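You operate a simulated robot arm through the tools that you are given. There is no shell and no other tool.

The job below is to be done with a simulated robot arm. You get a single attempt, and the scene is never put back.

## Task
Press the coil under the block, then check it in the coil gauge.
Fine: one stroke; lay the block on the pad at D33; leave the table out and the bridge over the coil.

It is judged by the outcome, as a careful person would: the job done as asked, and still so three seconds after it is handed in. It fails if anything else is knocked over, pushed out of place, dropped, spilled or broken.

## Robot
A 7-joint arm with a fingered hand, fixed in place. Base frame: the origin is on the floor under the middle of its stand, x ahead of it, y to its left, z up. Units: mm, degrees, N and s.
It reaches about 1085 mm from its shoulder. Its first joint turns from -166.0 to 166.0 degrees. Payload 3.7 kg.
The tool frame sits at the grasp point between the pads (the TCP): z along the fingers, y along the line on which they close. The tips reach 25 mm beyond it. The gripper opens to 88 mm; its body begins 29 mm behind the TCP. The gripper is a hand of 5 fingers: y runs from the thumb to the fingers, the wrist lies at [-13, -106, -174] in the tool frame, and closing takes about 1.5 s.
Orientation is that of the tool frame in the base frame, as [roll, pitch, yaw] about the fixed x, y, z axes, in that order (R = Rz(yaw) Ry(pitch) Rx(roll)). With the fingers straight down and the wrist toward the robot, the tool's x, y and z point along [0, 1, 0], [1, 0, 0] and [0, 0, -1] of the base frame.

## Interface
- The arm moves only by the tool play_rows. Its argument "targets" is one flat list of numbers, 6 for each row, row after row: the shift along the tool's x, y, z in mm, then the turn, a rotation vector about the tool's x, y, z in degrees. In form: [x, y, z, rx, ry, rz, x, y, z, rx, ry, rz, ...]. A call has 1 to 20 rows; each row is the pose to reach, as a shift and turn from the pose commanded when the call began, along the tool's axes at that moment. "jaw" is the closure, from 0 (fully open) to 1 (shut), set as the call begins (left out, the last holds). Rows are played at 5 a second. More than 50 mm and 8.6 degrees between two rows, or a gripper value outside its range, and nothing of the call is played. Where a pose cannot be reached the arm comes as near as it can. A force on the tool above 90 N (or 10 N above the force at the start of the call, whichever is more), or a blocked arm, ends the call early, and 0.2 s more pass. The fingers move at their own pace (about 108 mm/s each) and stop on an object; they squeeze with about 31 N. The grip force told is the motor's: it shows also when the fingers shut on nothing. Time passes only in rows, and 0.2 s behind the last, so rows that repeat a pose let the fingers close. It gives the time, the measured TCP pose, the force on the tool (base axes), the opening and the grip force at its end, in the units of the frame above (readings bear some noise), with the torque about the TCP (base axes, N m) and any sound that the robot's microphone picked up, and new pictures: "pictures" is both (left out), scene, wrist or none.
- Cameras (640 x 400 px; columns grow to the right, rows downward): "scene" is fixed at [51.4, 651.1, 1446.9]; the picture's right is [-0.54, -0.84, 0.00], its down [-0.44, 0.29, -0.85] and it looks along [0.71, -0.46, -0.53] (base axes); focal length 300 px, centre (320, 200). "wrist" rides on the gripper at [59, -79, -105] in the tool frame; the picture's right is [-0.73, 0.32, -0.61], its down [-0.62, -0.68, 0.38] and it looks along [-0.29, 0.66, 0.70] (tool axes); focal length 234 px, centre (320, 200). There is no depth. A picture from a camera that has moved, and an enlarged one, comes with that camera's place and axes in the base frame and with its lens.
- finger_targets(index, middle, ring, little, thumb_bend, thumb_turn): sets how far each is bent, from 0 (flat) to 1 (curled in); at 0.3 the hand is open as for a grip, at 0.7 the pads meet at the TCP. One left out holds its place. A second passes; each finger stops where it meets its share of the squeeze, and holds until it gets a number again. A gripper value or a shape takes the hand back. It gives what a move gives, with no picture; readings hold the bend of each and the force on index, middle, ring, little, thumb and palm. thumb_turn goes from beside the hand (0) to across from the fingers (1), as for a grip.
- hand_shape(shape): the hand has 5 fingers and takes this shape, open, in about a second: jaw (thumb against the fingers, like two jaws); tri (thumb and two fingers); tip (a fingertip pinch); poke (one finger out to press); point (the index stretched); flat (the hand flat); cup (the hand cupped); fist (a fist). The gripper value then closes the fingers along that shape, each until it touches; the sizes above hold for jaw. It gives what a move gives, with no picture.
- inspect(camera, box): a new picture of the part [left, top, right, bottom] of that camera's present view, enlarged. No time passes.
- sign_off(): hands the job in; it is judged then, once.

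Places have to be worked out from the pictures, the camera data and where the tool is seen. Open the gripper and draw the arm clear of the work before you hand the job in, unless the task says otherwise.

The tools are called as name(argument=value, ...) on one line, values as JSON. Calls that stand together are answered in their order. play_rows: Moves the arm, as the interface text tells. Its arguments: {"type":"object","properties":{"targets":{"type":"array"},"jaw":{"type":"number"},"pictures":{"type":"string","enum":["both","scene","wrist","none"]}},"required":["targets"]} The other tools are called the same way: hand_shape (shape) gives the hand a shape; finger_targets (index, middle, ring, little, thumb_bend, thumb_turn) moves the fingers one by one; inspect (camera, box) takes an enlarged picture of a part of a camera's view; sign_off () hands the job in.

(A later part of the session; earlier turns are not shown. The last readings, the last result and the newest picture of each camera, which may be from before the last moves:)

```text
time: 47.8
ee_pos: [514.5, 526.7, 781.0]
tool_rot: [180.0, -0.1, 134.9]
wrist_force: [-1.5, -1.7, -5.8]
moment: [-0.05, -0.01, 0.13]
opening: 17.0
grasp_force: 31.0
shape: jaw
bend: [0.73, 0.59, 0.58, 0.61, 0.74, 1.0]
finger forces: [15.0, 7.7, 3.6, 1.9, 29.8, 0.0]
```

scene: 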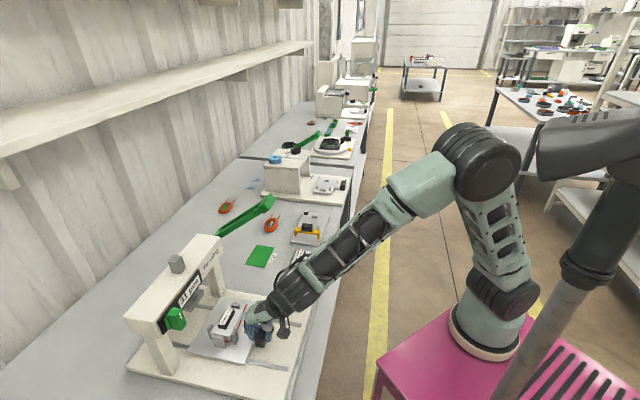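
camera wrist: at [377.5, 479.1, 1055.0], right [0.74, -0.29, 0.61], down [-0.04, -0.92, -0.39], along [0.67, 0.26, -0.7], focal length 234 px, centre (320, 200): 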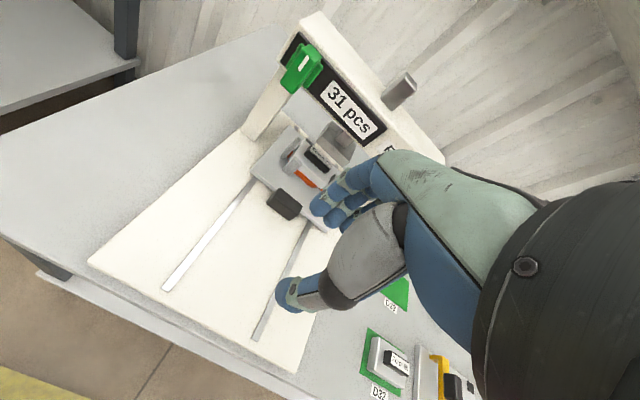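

The table slides out well with grip holding. I continue about 70 mm, then feel for the outer stop.

play_rows(targets=[0, -8, 0, 0, 0, 0, 0, -18, 0, 0, 0, 0, 0, -28, 0, 0, 0, 0, 0, -38, 0, 0, 0, 0, 0, -48, 0, 0, 0, 0, 0, -58, 0, 0, 0, 0, 0, -66, 0, 0, 0, 0, 0, -66, 0, 0, 0, 0], pictures="none")

play_rows(targets=[0, -4, 0, 0, 0, 0, 0, -8, 0, 0, 0, 0, 0, -12, 0, 0, 0, 0, 0, -12, 0, 0, 0, 0], pictures="scene")

inspect(camera="scene", box=[200, 260, 340, 370])

```text
time: 49.6
ee_pos: [467.8, 479.3, 780.4]
tool_rot: [180.0, -0.2, 135.0]
wrist_force: [-2.4, -1.5, -2.7]
moment: [-0.01, 0.01, 0.12]
opening: 17.2
grasp_force: 31.1
shape: jaw
bend: [0.73, 0.59, 0.57, 0.65, 0.74, 1.0]
finger forces: [15.1, 7.8, 3.7, 2.1, 30.2, 0.1]
```

```text
time: 50.6
ee_pos: [459.4, 471.0, 781.5]
tool_rot: [179.9, -0.1, 134.9]
wrist_force: [2.6, 2.5, 2.3]
moment: [0.03, -0.12, 0.15]
opening: 17.0
grasp_force: 30.7
shape: jaw
bend: [0.73, 0.59, 0.57, 0.65, 0.74, 1.0]
finger forces: [16.8, 9.2, 4.5, 3.0, 28.7, 0.0]
```

scene: 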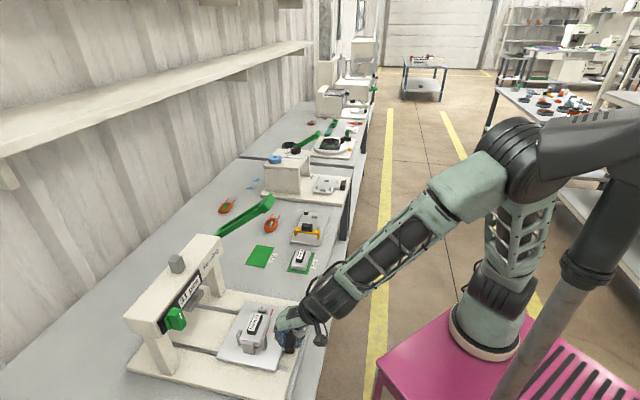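

```text
3.64 times, centred on (270, 315) of scene
camera zoom: at [51.4, 651.1, 1446.9], right [-0.54, -0.84, 0.0], down [-0.44, 0.29, -0.85], along [0.71, -0.46, -0.53], focal length 1092 px, centre (502, -218)
```

zoom: 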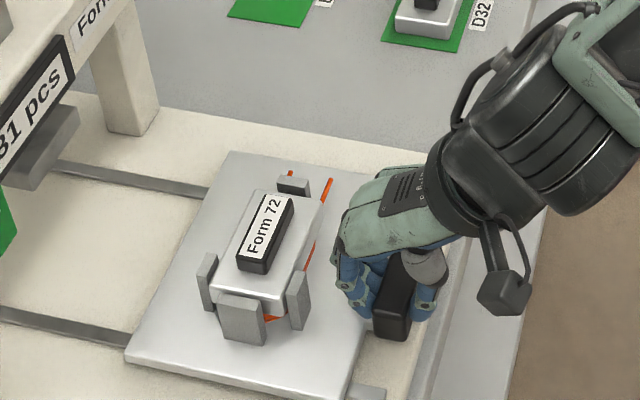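

The table is back to about its start position with slight resistance. I pull 4 mm more to confirm the outer stop.

play_rows(targets=[0, -2, 0, 0, 0, 0, 0, -4, 0, 0, 0, 0, 0, -5, 0, 0, 0, 0, 0, -5, 0, 0, 0, 0], pictures="none")

```text
time: 51.6
ee_pos: [455.5, 467.4, 780.6]
tool_rot: [180.0, -0.1, 135.0]
wrist_force: [13.3, 13.6, 1.6]
moment: [0.36, -0.45, 0.2]
opening: 17.7
grasp_force: 31.5
shape: jaw
bend: [0.73, 0.55, 0.5, 0.65, 0.75, 1.0]
finger forces: [21.7, 14.0, 4.7, 1.8, 22.9, 0.1]
```

Solid resistance (19 N): the table is at its outer stop. I release, lift off the handle and back up for a view of the block.

play_rows(targets=[0, 2, 0, 0, 0, 0, 0, 2, 0, 0, 0, 0, 0, 2, 0, 0, 0, 0, 0, 2, 0, 0, 0, 0], jaw=0.45, pictures="none")

play_rows(targets=[0, 0, -15, 0, 0, 0, 0, 0, -35, 0, 0, 0, 0, -10, -70, 0, 0, 0, 0, -35, -105, 0, 0, 0, 0, -60, -140, 0, 0, 0, 0, -85, -170, 0, 0, 0, 0, -85, -170, 0, 0, 0], pictures="wrist")

inspect(camera="wrist", box=[200, 80, 360, 200])

inspect(camera="scene", box=[215, 290, 315, 370])

```text
time: 52.6
ee_pos: [456.4, 468.8, 779.7]
tool_rot: [-180.0, -0.1, 135.0]
wrist_force: [-0.2, -0.1, 0.5]
moment: [0.0, 0.02, -0.01]
opening: 48.2
grasp_force: 0.0
shape: jaw
bend: [0.74, 0.43, 0.39, 0.42, 0.67, 1.0]
finger forces: [0.0, 0.1, 0.0, 0.0, 0.1, 0.0]
```

```text
time: 54.2
ee_pos: [395.2, 409.1, 950.1]
tool_rot: [179.9, 0.1, 135.0]
wrist_force: [0.3, 0.1, -0.4]
moment: [0.02, -0.01, 0.0]
opening: 47.7
grasp_force: 0.1
shape: jaw
bend: [0.74, 0.42, 0.39, 0.42, 0.67, 1.0]
finger forces: [0.1, 0.0, 0.1, 0.0, 0.0, 0.0]
camera wrist: at [298.4, 395.8, 1055.6], right [0.74, -0.29, 0.61], down [-0.04, -0.92, -0.38], along [0.67, 0.26, -0.7], focal length 234 px, centre (320, 200)
```

wrist: 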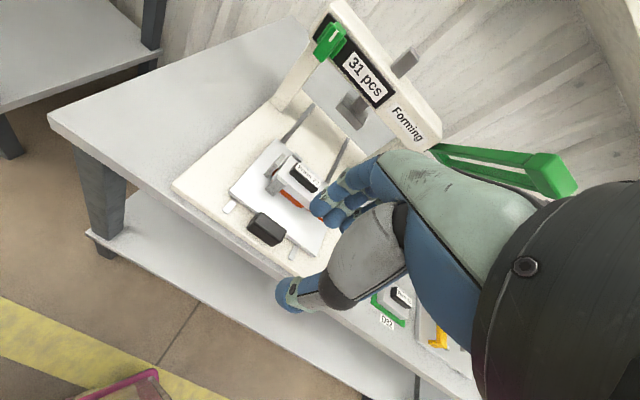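

```text
3.33 times, centred on (280, 140) of wrist
camera zoom: at [298.4, 395.8, 1055.6], right [0.74, -0.29, 0.61], down [-0.04, -0.92, -0.38], along [0.67, 0.26, -0.7], focal length 781 px, centre (453, 400)
```

zoom: 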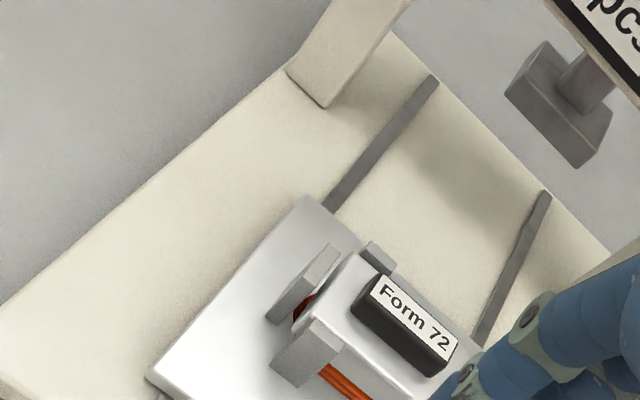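

```text
5.00 times, centred on (265, 330) of scene
camera zoom: at [51.4, 651.1, 1446.9], right [-0.54, -0.84, 0.0], down [-0.44, 0.29, -0.85], along [0.71, -0.46, -0.53], focal length 1502 px, centre (595, -450)
```

zoom: 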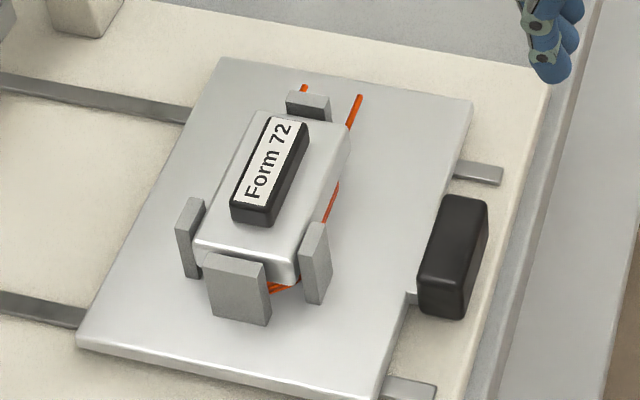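

The fingers hide part of the block, so I shift along +e1 and a bit lower for a clear, closer second view.

play_rows(targets=[-40, 0, 20, 0, 0, 0, -75, 0, 40, 0, 0, 0, -75, 0, 40, 0, 0, 0], pictures="none")

inspect(camera="wrist", box=[160, 60, 340, 200])

inspect(camera="wrist", box=[210, 90, 310, 170])

```text
time: 55.0
ee_pos: [448.7, 356.7, 912.9]
tool_rot: [-179.9, -0.1, 135.0]
wrist_force: [0.0, 0.8, 0.0]
moment: [-0.05, -0.01, 0.0]
opening: 48.1
grasp_force: 0.0
shape: jaw
bend: [0.74, 0.42, 0.39, 0.42, 0.67, 1.0]
finger forces: [0.0, 0.0, 0.0, 0.1, 0.0, 0.0]
```

```text
2.86 times, centred on (250, 130) of wrist
camera zoom: at [351.7, 342.9, 1016.9], right [0.74, -0.29, 0.61], down [-0.04, -0.92, -0.38], along [0.67, 0.26, -0.7], focal length 669 px, centre (520, 400)
```

zoom: 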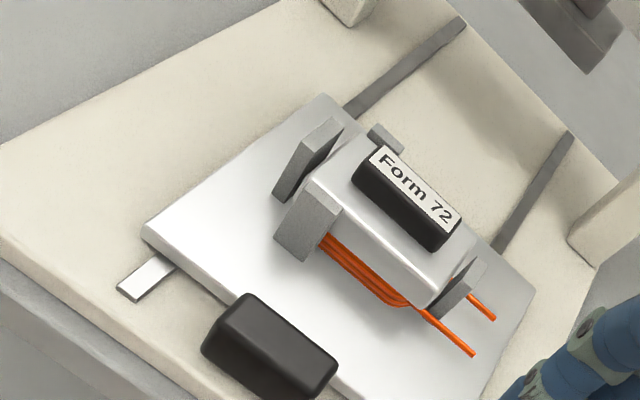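

```text
5.00 times, centred on (260, 130) of wrist
camera zoom: at [351.7, 342.9, 1016.9], right [0.74, -0.29, 0.61], down [-0.04, -0.92, -0.38], along [0.67, 0.26, -0.7], focal length 1171 px, centre (620, 550)
```

zoom: 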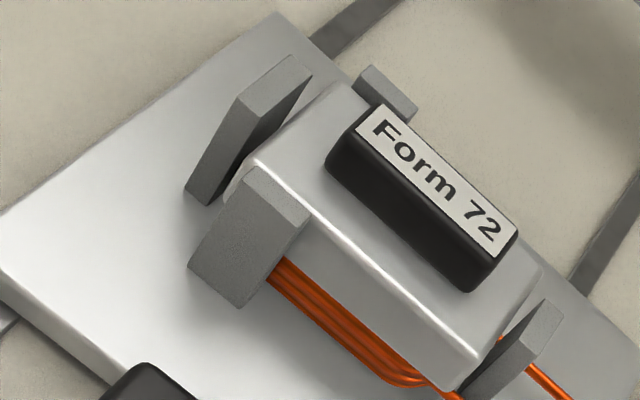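

Two views put the block's grip top at z≈798, centred near (535, 536), about 49×17×15 mm. I move above it with the half-open jaw and descend to just over it.

play_rows(targets=[16, 42, 0, 0, 0, 0, 32, 84, 6, 0, 0, 0, 48, 126, 12, 0, 0, 0, 62, 162, 20, 0, 0, 0, 70, 188, 35, 0, 0, 0, 70, 188, 60, 0, 0, 0, 70, 188, 78, 0, 0, 0, 70, 188, 78, 0, 0, 0], pictures="none")

inspect(camera="wrist", box=[230, 120, 400, 320])

inspect(camera="scene", box=[205, 270, 305, 360])

```text
time: 56.8
ee_pos: [532.3, 538.6, 834.8]
tool_rot: [-180.0, -0.1, 135.0]
wrist_force: [0.7, 0.5, 0.2]
moment: [-0.03, -0.02, -0.01]
opening: 48.1
grasp_force: 0.1
shape: jaw
bend: [0.74, 0.42, 0.39, 0.42, 0.67, 1.0]
finger forces: [0.0, 0.0, 0.0, 0.0, 0.0, 0.0]
```

```text
2.00 times, centred on (315, 220) of wrist
camera zoom: at [436.2, 525.5, 938.9], right [0.74, -0.29, 0.61], down [-0.04, -0.92, -0.38], along [0.67, 0.26, -0.7], focal length 468 px, centre (330, 160)
```

zoom: 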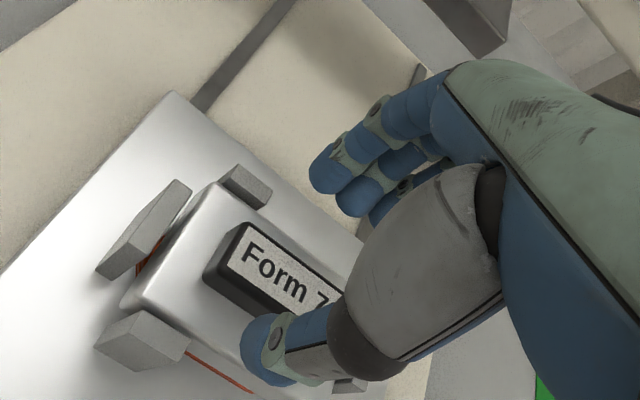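

```text
4.44 times, centred on (255, 315) of scene
camera zoom: at [51.4, 651.1, 1446.9], right [-0.54, -0.84, 0.0], down [-0.44, 0.29, -0.85], along [0.71, -0.46, -0.53], focal length 1335 px, centre (609, -311)
```

zoom: 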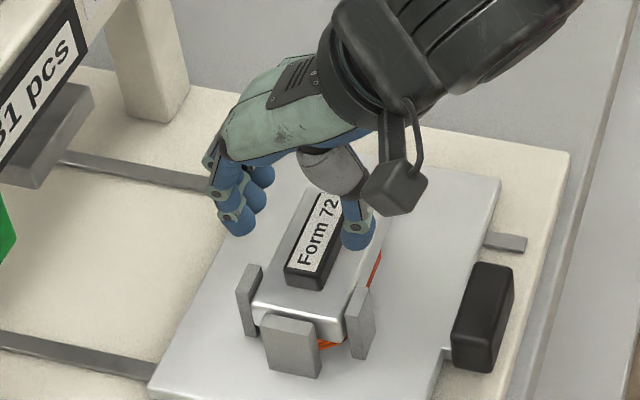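

The hand straddles the block's grip. I lower in small steps toward the block top, watching for contact.

play_rows(targets=[0, 0, 5, 0, 0, 0, 0, 0, 10, 0, 0, 0, 0, 0, 14, 0, 0, 0, 0, 0, 14, 0, 0, 0], pictures="none")

inspect(camera="scene", box=[220, 285, 290, 345])

inspect(camera="wrist", box=[240, 150, 380, 310])

```text
time: 57.8
ee_pos: [532.3, 538.7, 819.6]
tool_rot: [180.0, -0.2, 135.0]
wrist_force: [-0.7, -1.4, -0.1]
moment: [-0.04, -0.02, 0.01]
opening: 48.0
grasp_force: 0.2
shape: jaw
bend: [0.74, 0.42, 0.39, 0.42, 0.67, 1.0]
finger forces: [0.0, 0.0, 0.1, 0.1, 0.0, 0.1]
```

```text
6.67 times, centred on (255, 315) of scene
camera zoom: at [51.4, 651.1, 1446.9], right [-0.54, -0.84, 0.0], down [-0.44, 0.29, -0.85], along [0.71, -0.46, -0.53], focal length 2002 px, centre (753, -567)
```

zoom: 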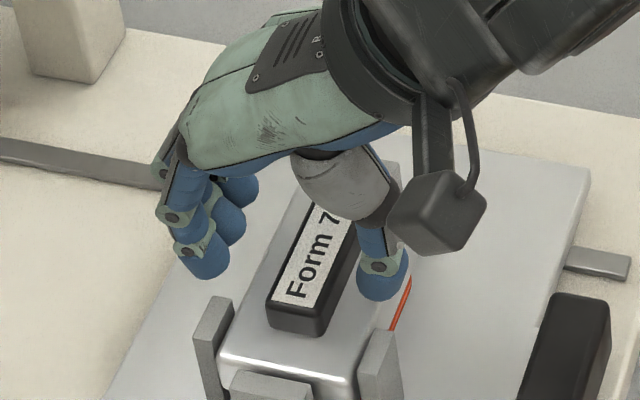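

```text
2.50 times, centred on (310, 230) of wrist
camera zoom: at [436.2, 525.2, 924.4], right [0.74, -0.29, 0.61], down [-0.04, -0.92, -0.38], along [0.67, 0.26, -0.7], focal length 585 px, centre (345, 125)
```

zoom: 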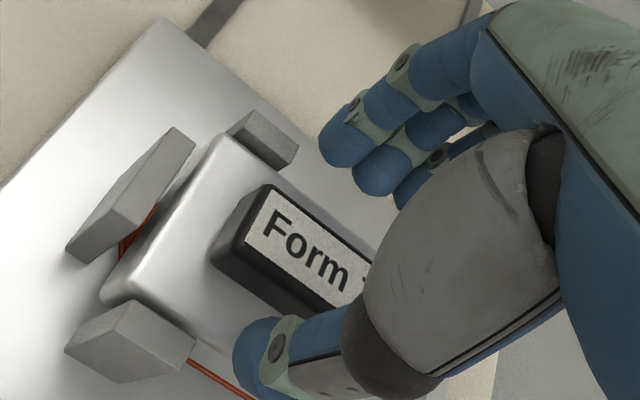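

The thumb tip triangulates to about 27 mm below the TCP, near the block's top level. I raise 2 mm and close on the grip.

play_rows(targets=[0, 0, -2, 0, 0, 0, 0, 0, -2, 0, 0, 0, 0, 0, -2, 0, 0, 0, 0, 0, -2, 0, 0, 0, 0, 0, -2, 0, 0, 0, 0, 0, -2, 0, 0, 0], jaw=0.9, pictures="none")

inspect(camera="scene", box=[220, 285, 290, 345])

inspect(camera="wrist", box=[240, 150, 380, 310])

```text
time: 59.2
ee_pos: [533.0, 538.8, 821.3]
tool_rot: [179.9, -0.1, 135.1]
wrist_force: [-1.0, -1.6, -1.1]
moment: [-0.05, 0.05, 0.06]
opening: 9.6
grasp_force: 0.1
shape: jaw
bend: [0.72, 0.63, 0.62, 0.61, 0.68, 1.0]
finger forces: [0.8, 1.0, 1.1, 0.0, 4.8, 0.1]
```

```text
6.67 times, centred on (255, 315) of scene
camera zoom: at [51.4, 651.1, 1446.9], right [-0.54, -0.84, 0.0], down [-0.44, 0.29, -0.85], along [0.71, -0.46, -0.53], focal length 2002 px, centre (753, -567)
```

zoom: 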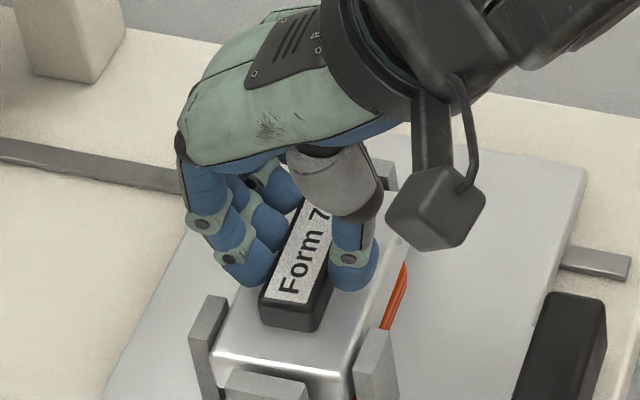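

```text
2.50 times, centred on (310, 230) of wrist
camera zoom: at [436.1, 525.4, 926.6], right [0.74, -0.29, 0.61], down [-0.04, -0.92, -0.38], along [0.67, 0.26, -0.7], focal length 585 px, centre (345, 125)
```

zoom: 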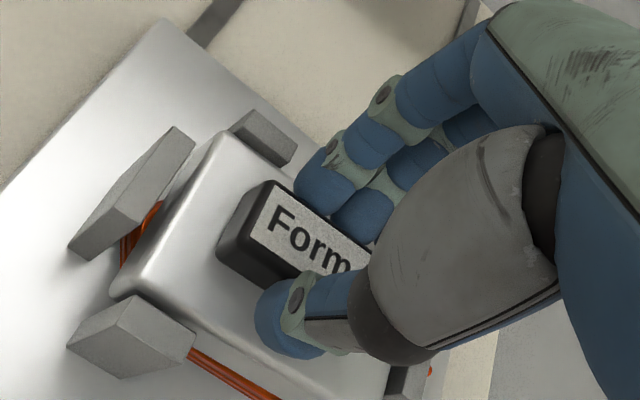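

Fingers rest on both sides of the grip but lightly; I close fully for a firm squeeze.

play_rows(targets=[0, 0, 0, 0, 0, 0, 0, 0, 0, 0, 0, 0, 0, 0, 0, 0, 0, 0, 0, 0, 0, 0, 0, 0], jaw=1.0, pictures="none")

inspect(camera="scene", box=[220, 285, 290, 345])

```text
time: 60.2
ee_pos: [532.6, 538.9, 822.0]
tool_rot: [-179.9, 0.0, 134.9]
wrist_force: [-2.9, -1.1, -0.2]
moment: [-0.04, 0.09, 0.02]
opening: 10.1
grasp_force: 31.1
shape: jaw
bend: [0.72, 0.63, 0.61, 0.7, 0.71, 1.0]
finger forces: [16.1, 8.1, 4.1, 0.1, 30.7, 0.0]
```

```text
6.67 times, centred on (255, 315) of scene
camera zoom: at [51.4, 651.1, 1446.9], right [-0.54, -0.84, 0.0], down [-0.44, 0.29, -0.85], along [0.71, -0.46, -0.53], focal length 2002 px, centre (753, -567)
```

zoom: 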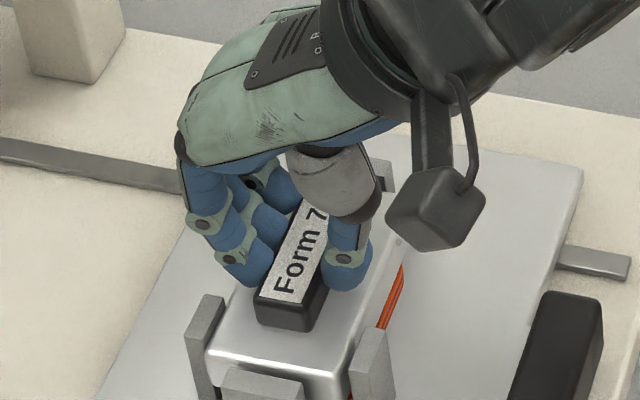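

Firm grip (31 N, opening 10 mm). I lift the block slowly straight up.

play_rows(targets=[0, 0, -4, 0, 0, 0, 0, 0, -9, 0, 0, 0, 0, 0, -15, 0, 0, 0, 0, 0, -24, 0, 0, 0, 0, 0, -35, 0, 0, 0, 0, 0, -50, 0, 0, 0, 0, 0, -50, 0, 0, 0], pictures="none")

inspect(camera="scene", box=[205, 260, 305, 350])

inspect(camera="wrist", box=[200, 100, 400, 320])

```text
time: 61.8
ee_pos: [533.6, 537.2, 870.4]
tool_rot: [180.0, 0.0, 134.9]
wrist_force: [0.5, 0.4, -2.0]
moment: [-0.01, -0.01, 0.0]
opening: 10.0
grasp_force: 31.1
shape: jaw
bend: [0.72, 0.63, 0.64, 0.7, 0.72, 1.0]
finger forces: [19.4, 7.7, 3.2, 0.0, 30.4, 0.0]
```

```text
4.44 times, centred on (255, 305) of scene
camera zoom: at [51.4, 651.1, 1446.9], right [-0.54, -0.84, 0.0], down [-0.44, 0.29, -0.85], along [0.71, -0.46, -0.53], focal length 1335 px, centre (609, -267)
```

zoom: 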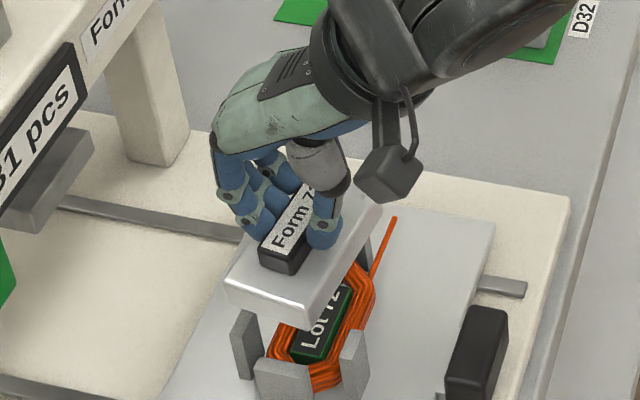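

```text
1.82 times, centred on (300, 210) of wrist
camera zoom: at [437.1, 524.5, 975.7], right [0.74, -0.29, 0.61], down [-0.04, -0.92, -0.38], along [0.67, 0.26, -0.7], focal length 426 px, centre (356, 182)
```

zoom: 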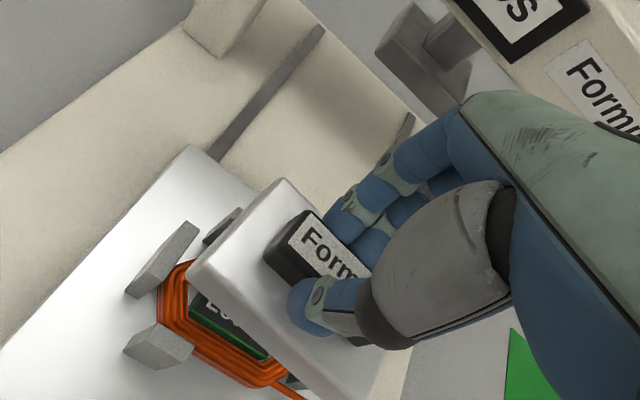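

The block is up, level, and the "Lot 72" coil stays in the nest. I carry it around the front of the lever toward the pads, keeping clear, and look at D33 from there.

play_rows(targets=[0, -20, -30, 0, 0, 0, 0, -50, -60, 0, 0, 0, -20, -85, -60, 0, 0, 0, -55, -115, -60, 0, 0, 0, -95, -117, -60, 0, 0, 0, -135, -117, -60, 0, 0, 0, -175, -117, -60, 0, 0, 0, -215, -117, -60, 0, 0, 0, -255, -117, -60, 0, 0, 0, -295, -117, -60, 0, 0, 0, -335, -117, -60, 0, 0, 0, -370, -117, -60, 0, 0, 0, -400, -117, -60, 0, 0, 0], pictures="both")

inspect(camera="wrist", box=[160, 60, 360, 220])

```text
time: 64.6
ee_pos: [732.4, 171.6, 930.6]
tool_rot: [-179.9, -0.1, 135.1]
wrist_force: [0.1, 0.0, -2.1]
moment: [0.01, -0.01, 0.02]
opening: 10.0
grasp_force: 30.6
shape: jaw
bend: [0.72, 0.64, 0.66, 0.7, 0.72, 0.99]
finger forces: [20.0, 7.4, 3.0, 0.1, 30.5, 0.0]
camera wrist: at [636.4, 157.5, 1036.6], right [0.74, -0.29, 0.61], down [-0.04, -0.92, -0.38], along [0.67, 0.26, -0.7], focal length 234 px, centre (320, 200)
```

scene: 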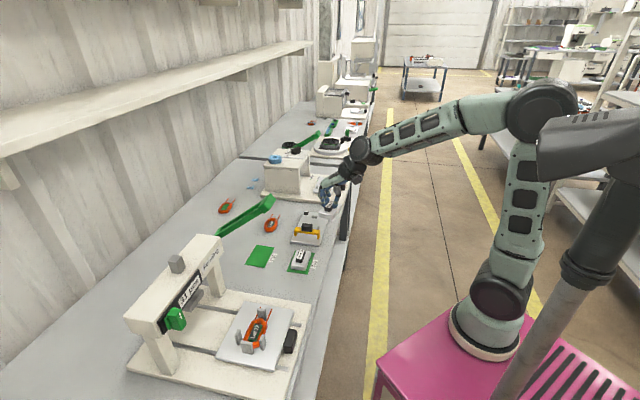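
wrist: 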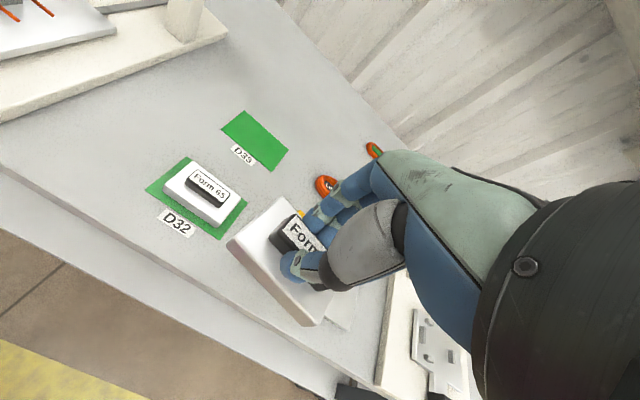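

```text
2.50 times, centred on (260, 140) of wrist
camera zoom: at [636.4, 157.5, 1036.6], right [0.74, -0.29, 0.61], down [-0.04, -0.92, -0.38], along [0.67, 0.26, -0.7], focal length 585 px, centre (470, 350)
```

zoom: 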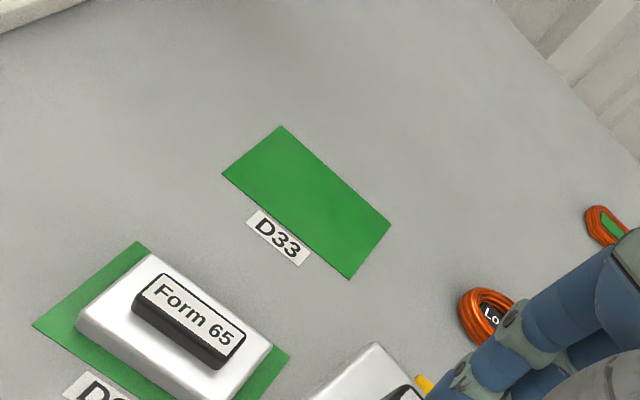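

D33's corners give a centre of about (838, 397.5) at z≈717, aligned with e1/e2. I carry the block over it and descend to just above the pad.

play_rows(targets=[15, 39, 0, 0, 0, 0, 30, 78, 0, 0, 0, 0, 45, 117, 0, 0, 0, 0, 60, 156, 0, 0, 0, 0, 75, 196, 0, 0, 0, 0, 89, 235, 0, 0, 0, 0, 89, 235, 35, 0, 0, 0, 89, 235, 70, 0, 0, 0, 89, 235, 100, 0, 0, 0, 89, 235, 122, 0, 0, 0, 89, 235, 134, 0, 0, 0, 89, 235, 134, 0, 0, 0], pictures="both")

inspect(camera="scene", box=[220, 215, 310, 285])

inspect(camera="wrist", box=[200, 120, 380, 320])

```text
time: 67.2
ee_pos: [835.5, 403.0, 796.4]
tool_rot: [179.9, 0.0, 135.0]
wrist_force: [0.2, -0.6, -2.4]
moment: [0.03, 0.01, 0.0]
opening: 10.2
grasp_force: 30.2
shape: jaw
bend: [0.72, 0.64, 0.68, 0.7, 0.72, 0.98]
finger forces: [20.3, 7.1, 2.9, 0.1, 30.4, 0.0]
camera wrist: at [738.9, 388.6, 902.2], right [0.74, -0.29, 0.61], down [-0.04, -0.92, -0.38], along [0.67, 0.26, -0.7], focal length 234 px, centre (320, 200)
```

scene: 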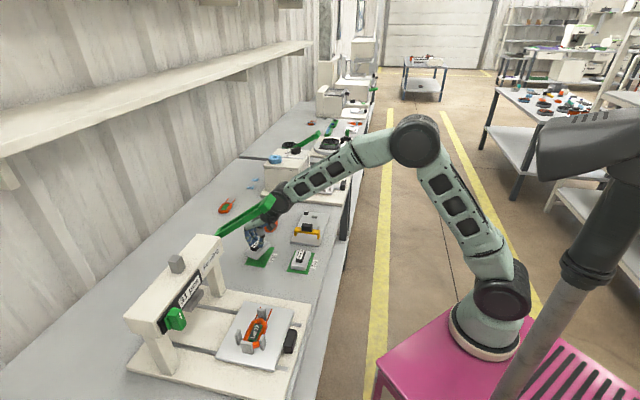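
wrist: 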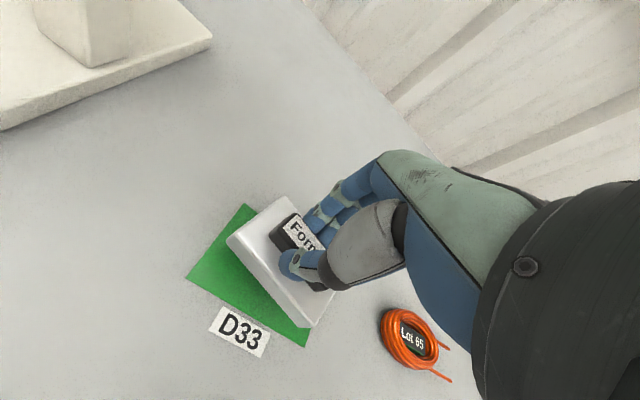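

```text
5.71 times, centred on (265, 250) of scene
camera zoom: at [51.4, 651.1, 1446.9], right [-0.54, -0.84, 0.0], down [-0.44, 0.29, -0.85], along [0.71, -0.46, -0.53], focal length 1716 px, centre (634, -86)
```

zoom: 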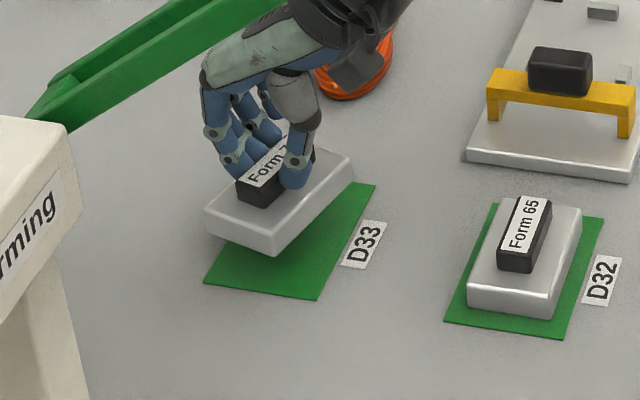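

```text
2.00 times, centred on (290, 220) of wrist
camera zoom: at [738.9, 388.6, 902.2], right [0.74, -0.29, 0.61], down [-0.04, -0.92, -0.38], along [0.67, 0.26, -0.7], focal length 468 px, centre (380, 160)
```

zoom: 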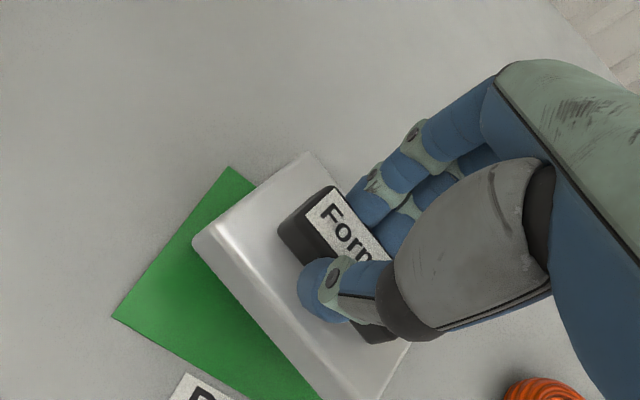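

The block is held rotated about −15° relative to the pad (both cameras agree). I turn the hand +15° about vertical and re-centre over the pad before lowering.

play_rows(targets=[-2, 1, -4, 0, 0, -5, -5, 2, -4, 0, 0, -10, -6.8, 2.7, -4, 0, 0, -15, -6.8, 2.7, -4, 0, 0, -15], pictures="none")

inspect(camera="scene", box=[220, 215, 310, 285])

inspect(camera="wrist", box=[180, 120, 380, 340])

```text
time: 68.2
ee_pos: [842.9, 399.2, 800.7]
tool_rot: [180.0, -0.1, 150.1]
wrist_force: [0.2, 0.1, -2.4]
moment: [0.0, -0.03, 0.0]
opening: 10.1
grasp_force: 30.6
shape: jaw
bend: [0.72, 0.64, 0.68, 0.7, 0.72, 0.98]
finger forces: [20.5, 7.0, 3.0, 0.1, 30.3, 0.0]
```

```text
5.71 times, centred on (265, 250) of scene
camera zoom: at [51.4, 651.1, 1446.9], right [-0.54, -0.84, 0.0], down [-0.44, 0.29, -0.85], along [0.71, -0.46, -0.53], focal length 1716 px, centre (634, -86)
```

zoom: 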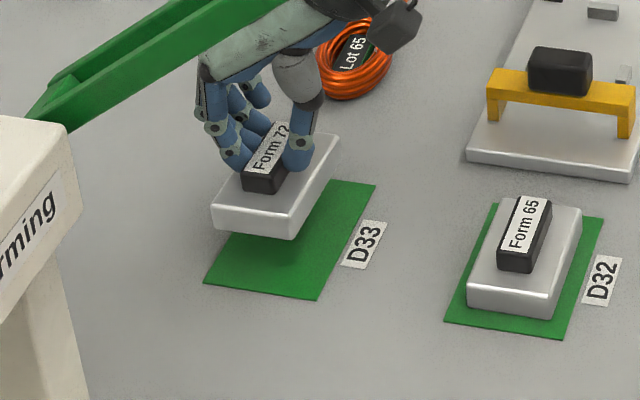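

```text
1.82 times, centred on (280, 230) of wrist
camera zoom: at [753.5, 360.9, 905.7], right [0.79, -0.08, 0.61], down [0.2, -0.9, -0.38], along [0.58, 0.43, -0.7], focal length 426 px, centre (393, 146)
```

zoom: 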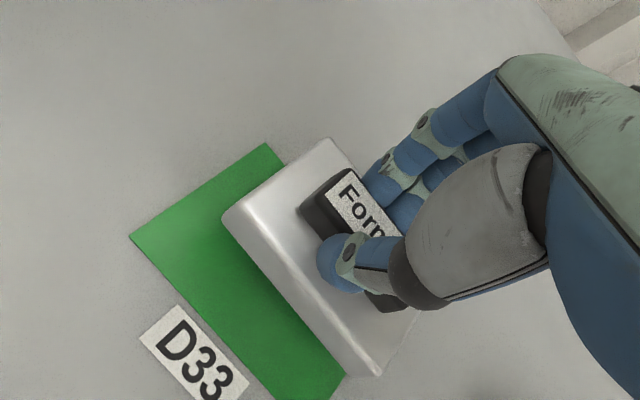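

The block is now aligned and within a few mm of the pad centre. I lower it gently toward the pad with a 3 mm correction.

play_rows(targets=[0.4, -1.5, 5, 0, 0, 0, 0.8, -3, 9, 0, 0, 0, 0.8, -3, 12, 0, 0, 0, 0.8, -3, 14, 0, 0, 0, 0.8, -3, 14, 0, 0, 0], pictures="none")

inspect(camera="scene", box=[230, 220, 300, 280])

```text
time: 69.4
ee_pos: [841.9, 396.6, 785.5]
tool_rot: [180.0, -0.1, 150.0]
wrist_force: [-0.7, -0.4, -2.2]
moment: [-0.02, 0.0, -0.04]
opening: 10.0
grasp_force: 30.8
shape: jaw
bend: [0.72, 0.64, 0.69, 0.7, 0.72, 0.98]
finger forces: [20.6, 7.0, 2.9, 0.1, 30.4, 0.0]
```

```text
6.67 times, centred on (265, 250) of scene
camera zoom: at [51.4, 651.1, 1446.9], right [-0.54, -0.84, 0.0], down [-0.44, 0.29, -0.85], along [0.71, -0.46, -0.53], focal length 2002 px, centre (687, -133)
```

zoom: 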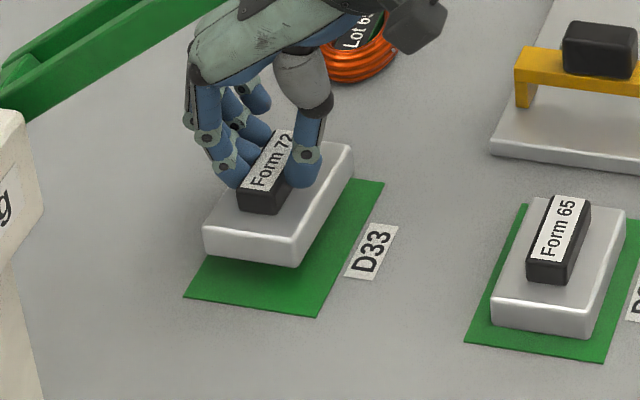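

Still a small gap above the pad with only the weight felt. I continue lowering in fine steps.

play_rows(targets=[0, 0, 1.5, 0, 0, 0, 0, 0, 3, 0, 0, 0, 0, 0, 4.5, 0, 0, 0, 0, 0, 6, 0, 0, 0, 0, 0, 6, 0, 0, 0], pictures="none")

inspect(camera="scene", box=[230, 220, 300, 280])

```text
time: 70.6
ee_pos: [840.9, 397.2, 781.1]
tool_rot: [180.0, -0.2, 150.0]
wrist_force: [-0.1, 0.8, -2.5]
moment: [-0.01, 0.0, -0.01]
opening: 10.0
grasp_force: 31.1
shape: jaw
bend: [0.72, 0.64, 0.69, 0.7, 0.72, 0.98]
finger forces: [20.5, 7.0, 2.9, 0.1, 30.5, 0.1]
```

```text
6.67 times, centred on (265, 250) of scene
camera zoom: at [51.4, 651.1, 1446.9], right [-0.54, -0.84, 0.0], down [-0.44, 0.29, -0.85], along [0.71, -0.46, -0.53], focal length 2002 px, centre (687, -133)
```

zoom: 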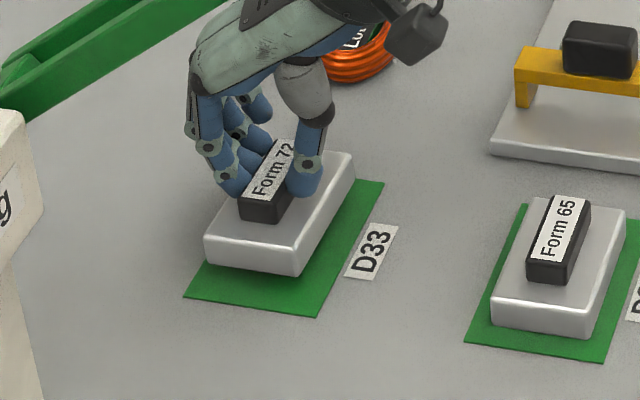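

No contact yet. I continue in 1.5 mm steps.

play_rows(targets=[0, 0, 1.5, 0, 0, 0, 0, 0, 3, 0, 0, 0, 0, 0, 4.5, 0, 0, 0, 0, 0, 6, 0, 0, 0, 0, 0, 6, 0, 0, 0], pictures="none")

inspect(camera="scene", box=[230, 220, 300, 280])

```text
time: 71.8
ee_pos: [840.3, 395.8, 774.5]
tool_rot: [-180.0, 0.0, 150.0]
wrist_force: [0.0, -0.9, -2.7]
moment: [0.02, 0.01, -0.02]
opening: 10.1
grasp_force: 30.7
shape: jaw
bend: [0.72, 0.64, 0.69, 0.7, 0.72, 0.98]
finger forces: [20.5, 7.0, 2.9, 0.1, 30.3, 0.0]
```

```text
6.67 times, centred on (265, 250) of scene
camera zoom: at [51.4, 651.1, 1446.9], right [-0.54, -0.84, 0.0], down [-0.44, 0.29, -0.85], along [0.71, -0.46, -0.53], focal length 2002 px, centre (687, -133)
```

zoom: 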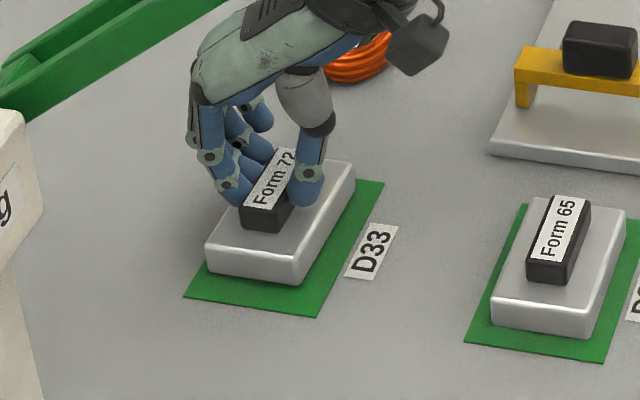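

Very close now; I continue in 1 mm steps until the weight comes off.

play_rows(targets=[0, 0, 1, 0, 0, 0, 0, 0, 2, 0, 0, 0, 0, 0, 3, 0, 0, 0, 0, 0, 4, 0, 0, 0, 0, 0, 4, 0, 0, 0], pictures="none")

inspect(camera="scene", box=[230, 220, 300, 280])

```text
time: 73.0
ee_pos: [841.3, 396.4, 771.6]
tool_rot: [179.9, 0.0, 150.1]
wrist_force: [-0.5, -0.9, 5.2]
moment: [-0.02, -0.01, 0.03]
opening: 10.4
grasp_force: 30.9
shape: jaw
bend: [0.72, 0.64, 0.69, 0.7, 0.72, 0.98]
finger forces: [20.2, 7.5, 3.2, 0.1, 32.1, 0.0]
```

```text
6.67 times, centred on (265, 250) of scene
camera zoom: at [51.4, 651.1, 1446.9], right [-0.54, -0.84, 0.0], down [-0.44, 0.29, -0.85], along [0.71, -0.46, -0.53], focal length 2002 px, centre (687, -133)
```

zoom: 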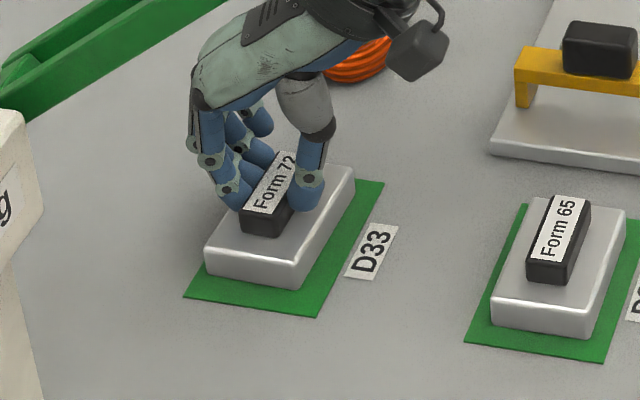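

Contact: the force flipped to +5 N, so the block rests on D33. I open the hand and lift straight up.

play_rows(targets=[0, 0, -1, 0, 0, 0, 0, 0, -1, 0, 0, 0, 0, 0, -1, 0, 0, 0, 0, 0, -1, 0, 0, 0, 0, 0, -1, 0, 0, 0], jaw=0.5, pictures="none")

play_rows(targets=[0, 0, -10, 0, 0, 0, 0, 0, -25, 0, 0, 0, 0, 0, -50, 0, 0, 0, 0, -20, -90, 0, 0, 0, 0, -50, -125, 0, 0, 0], pictures="none")

inspect(camera="scene", box=[230, 220, 300, 280])

inspect(camera="wrist", box=[140, 60, 400, 300])

```text
time: 74.2
ee_pos: [841.0, 396.3, 773.0]
tool_rot: [-180.0, -0.1, 150.0]
wrist_force: [0.4, -0.3, 0.0]
moment: [0.0, -0.02, -0.03]
opening: 43.5
grasp_force: 0.1
shape: jaw
bend: [0.74, 0.45, 0.41, 0.41, 0.7, 1.0]
finger forces: [0.0, 0.0, 0.0, 0.0, 0.1, 0.0]
```

```text
time: 75.4
ee_pos: [816.1, 354.5, 897.2]
tool_rot: [-180.0, -0.1, 150.1]
wrist_force: [0.3, -0.4, -0.2]
moment: [0.02, -0.03, -0.01]
opening: 43.9
grasp_force: 0.1
shape: jaw
bend: [0.74, 0.45, 0.41, 0.41, 0.7, 1.0]
finger forces: [0.1, 0.0, 0.0, 0.0, 0.1, 0.1]
```

```text
6.67 times, centred on (265, 250) of scene
camera zoom: at [51.4, 651.1, 1446.9], right [-0.54, -0.84, 0.0], down [-0.44, 0.29, -0.85], along [0.71, -0.46, -0.53], focal length 2002 px, centre (687, -133)
```

zoom: 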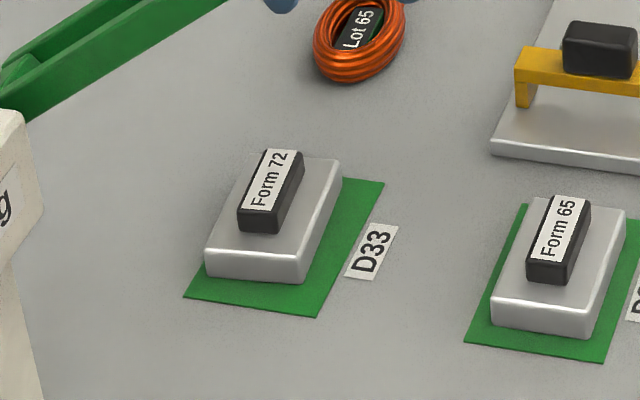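

```text
1.67 times, centred on (270, 180) of wrist
camera zoom: at [726.8, 316.7, 1002.1], right [0.79, -0.08, 0.61], down [0.2, -0.9, -0.38], along [0.58, 0.42, -0.7], focal length 390 px, centre (403, 233)
```

zoom: 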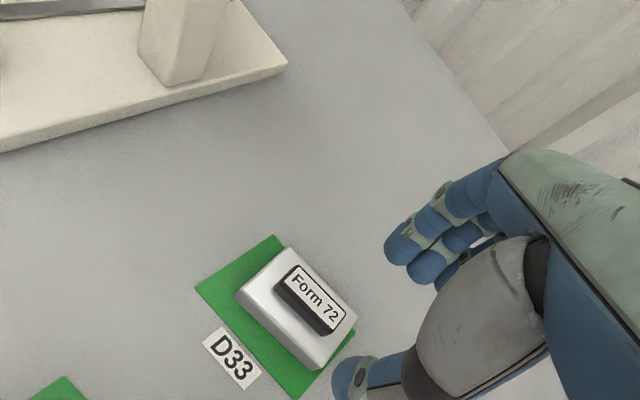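

Form 72 lies properly within the D33 pad, aligned like its neighbour. Now I go back around the lever to view the coil in the press nest.

play_rows(targets=[12, -45, -5, 0, 0, 0, 25, -90, -10, 0, 0, 0, 37, -136, -16, 0, 0, 0, 49, -181, -16, 0, 0, 0, 94, -181, -16, 0, 0, 3, 139, -181, -16, 0, 0, 6, 184, -181, -16, 0, 0, 9, 229, -181, -16, 0, 0, 12, 275, -181, -16, 0, 0, 15, 320, -181, -16, 0, 0, 15, 320, -181, -16, 0, 0, 15], pictures="none")

inspect(camera="wrist", box=[160, 60, 340, 200])

inspect(camera="wrist", box=[210, 90, 310, 170])

inspect(camera="scene", box=[220, 295, 300, 365])

```text
time: 77.8
ee_pos: [449.9, 357.7, 911.8]
tool_rot: [180.0, -0.1, 135.0]
wrist_force: [0.6, 0.0, 0.8]
moment: [0.01, -0.01, 0.01]
opening: 43.5
grasp_force: 0.0
shape: jaw
bend: [0.74, 0.44, 0.41, 0.41, 0.7, 1.0]
finger forces: [0.0, 0.1, 0.0, 0.0, 0.1, 0.1]
```

```text
2.86 times, centred on (250, 130) of wrist
camera zoom: at [353.2, 344.3, 1017.2], right [0.74, -0.29, 0.61], down [-0.04, -0.92, -0.38], along [0.67, 0.26, -0.7], focal length 669 px, centre (520, 400)
```

zoom: 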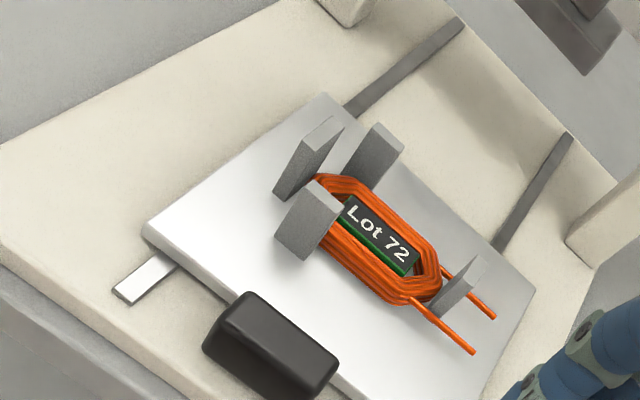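

```text
5.00 times, centred on (260, 130) of wrist
camera zoom: at [353.2, 344.3, 1017.2], right [0.74, -0.29, 0.61], down [-0.04, -0.92, -0.38], along [0.67, 0.26, -0.7], focal length 1171 px, centre (620, 550)
```

zoom: 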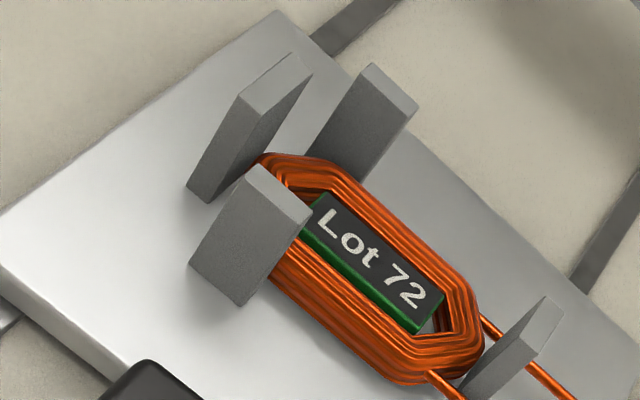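

```text
5.71 times, centred on (260, 330) of scene
camera zoom: at [51.4, 651.1, 1446.9], right [-0.54, -0.84, 0.0], down [-0.44, 0.29, -0.85], along [0.71, -0.46, -0.53], focal length 1716 px, centre (663, -543)
```

zoom: 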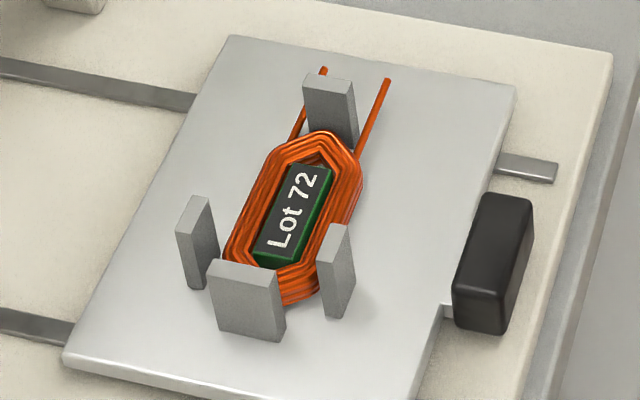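

The Lot 72 coil is formed and sits in the nest; its middle section between the posts is free for a grip across its width. I try the "tri" shape (thumb and two fingers) here in free air to see its geometry.

hand_shape(shape="tri")

inspect(camera="wrist", box=[240, 120, 440, 360])

inspect(camera="scene", box=[270, 240, 360, 320])

```text
time: 78.7
ee_pos: [450.3, 357.6, 911.6]
tool_rot: [-180.0, -0.2, 134.9]
wrist_force: [0.3, -0.9, 0.0]
moment: [0.02, -0.01, -0.01]
opening: 87.8
grasp_force: 0.1
shape: tri
bend: [0.3, 0.3, 0.99, 0.99, 0.3, 0.98]
finger forces: [0.0, 0.0, 0.1, 0.0, 0.0, 0.1]
```

```text
1.67 times, centred on (340, 240) of wrist
camera zoom: at [353.5, 344.1, 1017.3], right [0.74, -0.29, 0.61], down [-0.04, -0.92, -0.38], along [0.67, 0.26, -0.7], focal length 390 px, centre (287, 133)
```

zoom: 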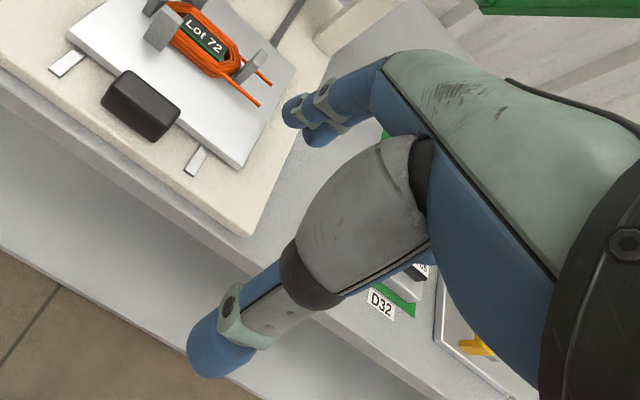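

```text
5.00 times, centred on (315, 280) of scene
camera zoom: at [51.4, 651.1, 1446.9], right [-0.54, -0.84, 0.0], down [-0.44, 0.29, -0.85], along [0.71, -0.46, -0.53], focal length 1502 px, centre (345, -200)
```

zoom: 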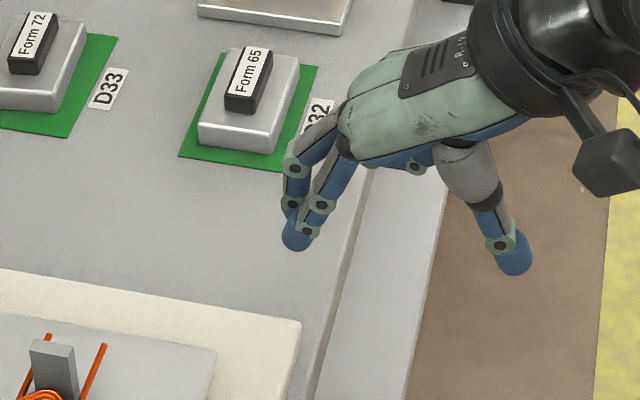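

Tri curls ring and little away, leaving thumb against index and middle — right for the narrow free part of the coil. I move above the coil with the opening reduced to about 66 mm.

play_rows(targets=[15, 44, 0, 0, 0, 0, 30, 88, 5, 0, 0, 0, 45, 132, 15, 0, 0, 0, 58, 170, 25, 0, 0, 0, 63.5, 186, 40, 0, 0, 0, 63.5, 186, 65, 0, 0, 0, 63.5, 186, 80, 0, 0, 0, 63.5, 186, 80, 0, 0, 0], jaw=0.25, pictures="none")

inspect(camera="wrist", box=[200, 100, 420, 340])

inspect(camera="scene", box=[210, 270, 310, 360])

```text
time: 80.5
ee_pos: [534.3, 531.2, 833.0]
tool_rot: [-180.0, -0.1, 135.0]
wrist_force: [0.0, 0.0, -0.2]
moment: [-0.01, 0.0, 0.0]
opening: 66.4
grasp_force: 0.1
shape: tri
bend: [0.27, 0.35, 0.99, 0.99, 0.54, 0.99]
finger forces: [0.1, 0.1, 0.0, 0.0, 0.0, 0.0]
```

```text
1.67 times, centred on (310, 220) of wrist
camera zoom: at [438.6, 518.1, 937.8], right [0.74, -0.29, 0.61], down [-0.04, -0.92, -0.38], along [0.67, 0.26, -0.7], focal length 390 px, centre (337, 167)
```

zoom: 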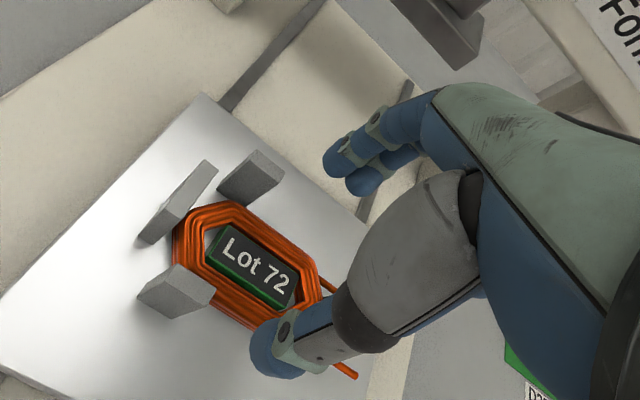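

```text
4.44 times, centred on (260, 315) of scene
camera zoom: at [51.4, 651.1, 1446.9], right [-0.54, -0.84, 0.0], down [-0.44, 0.29, -0.85], along [0.71, -0.46, -0.53], focal length 1335 px, centre (587, -311)
```

zoom: 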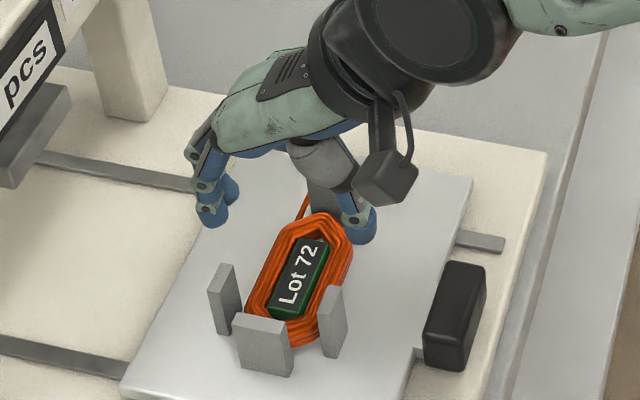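

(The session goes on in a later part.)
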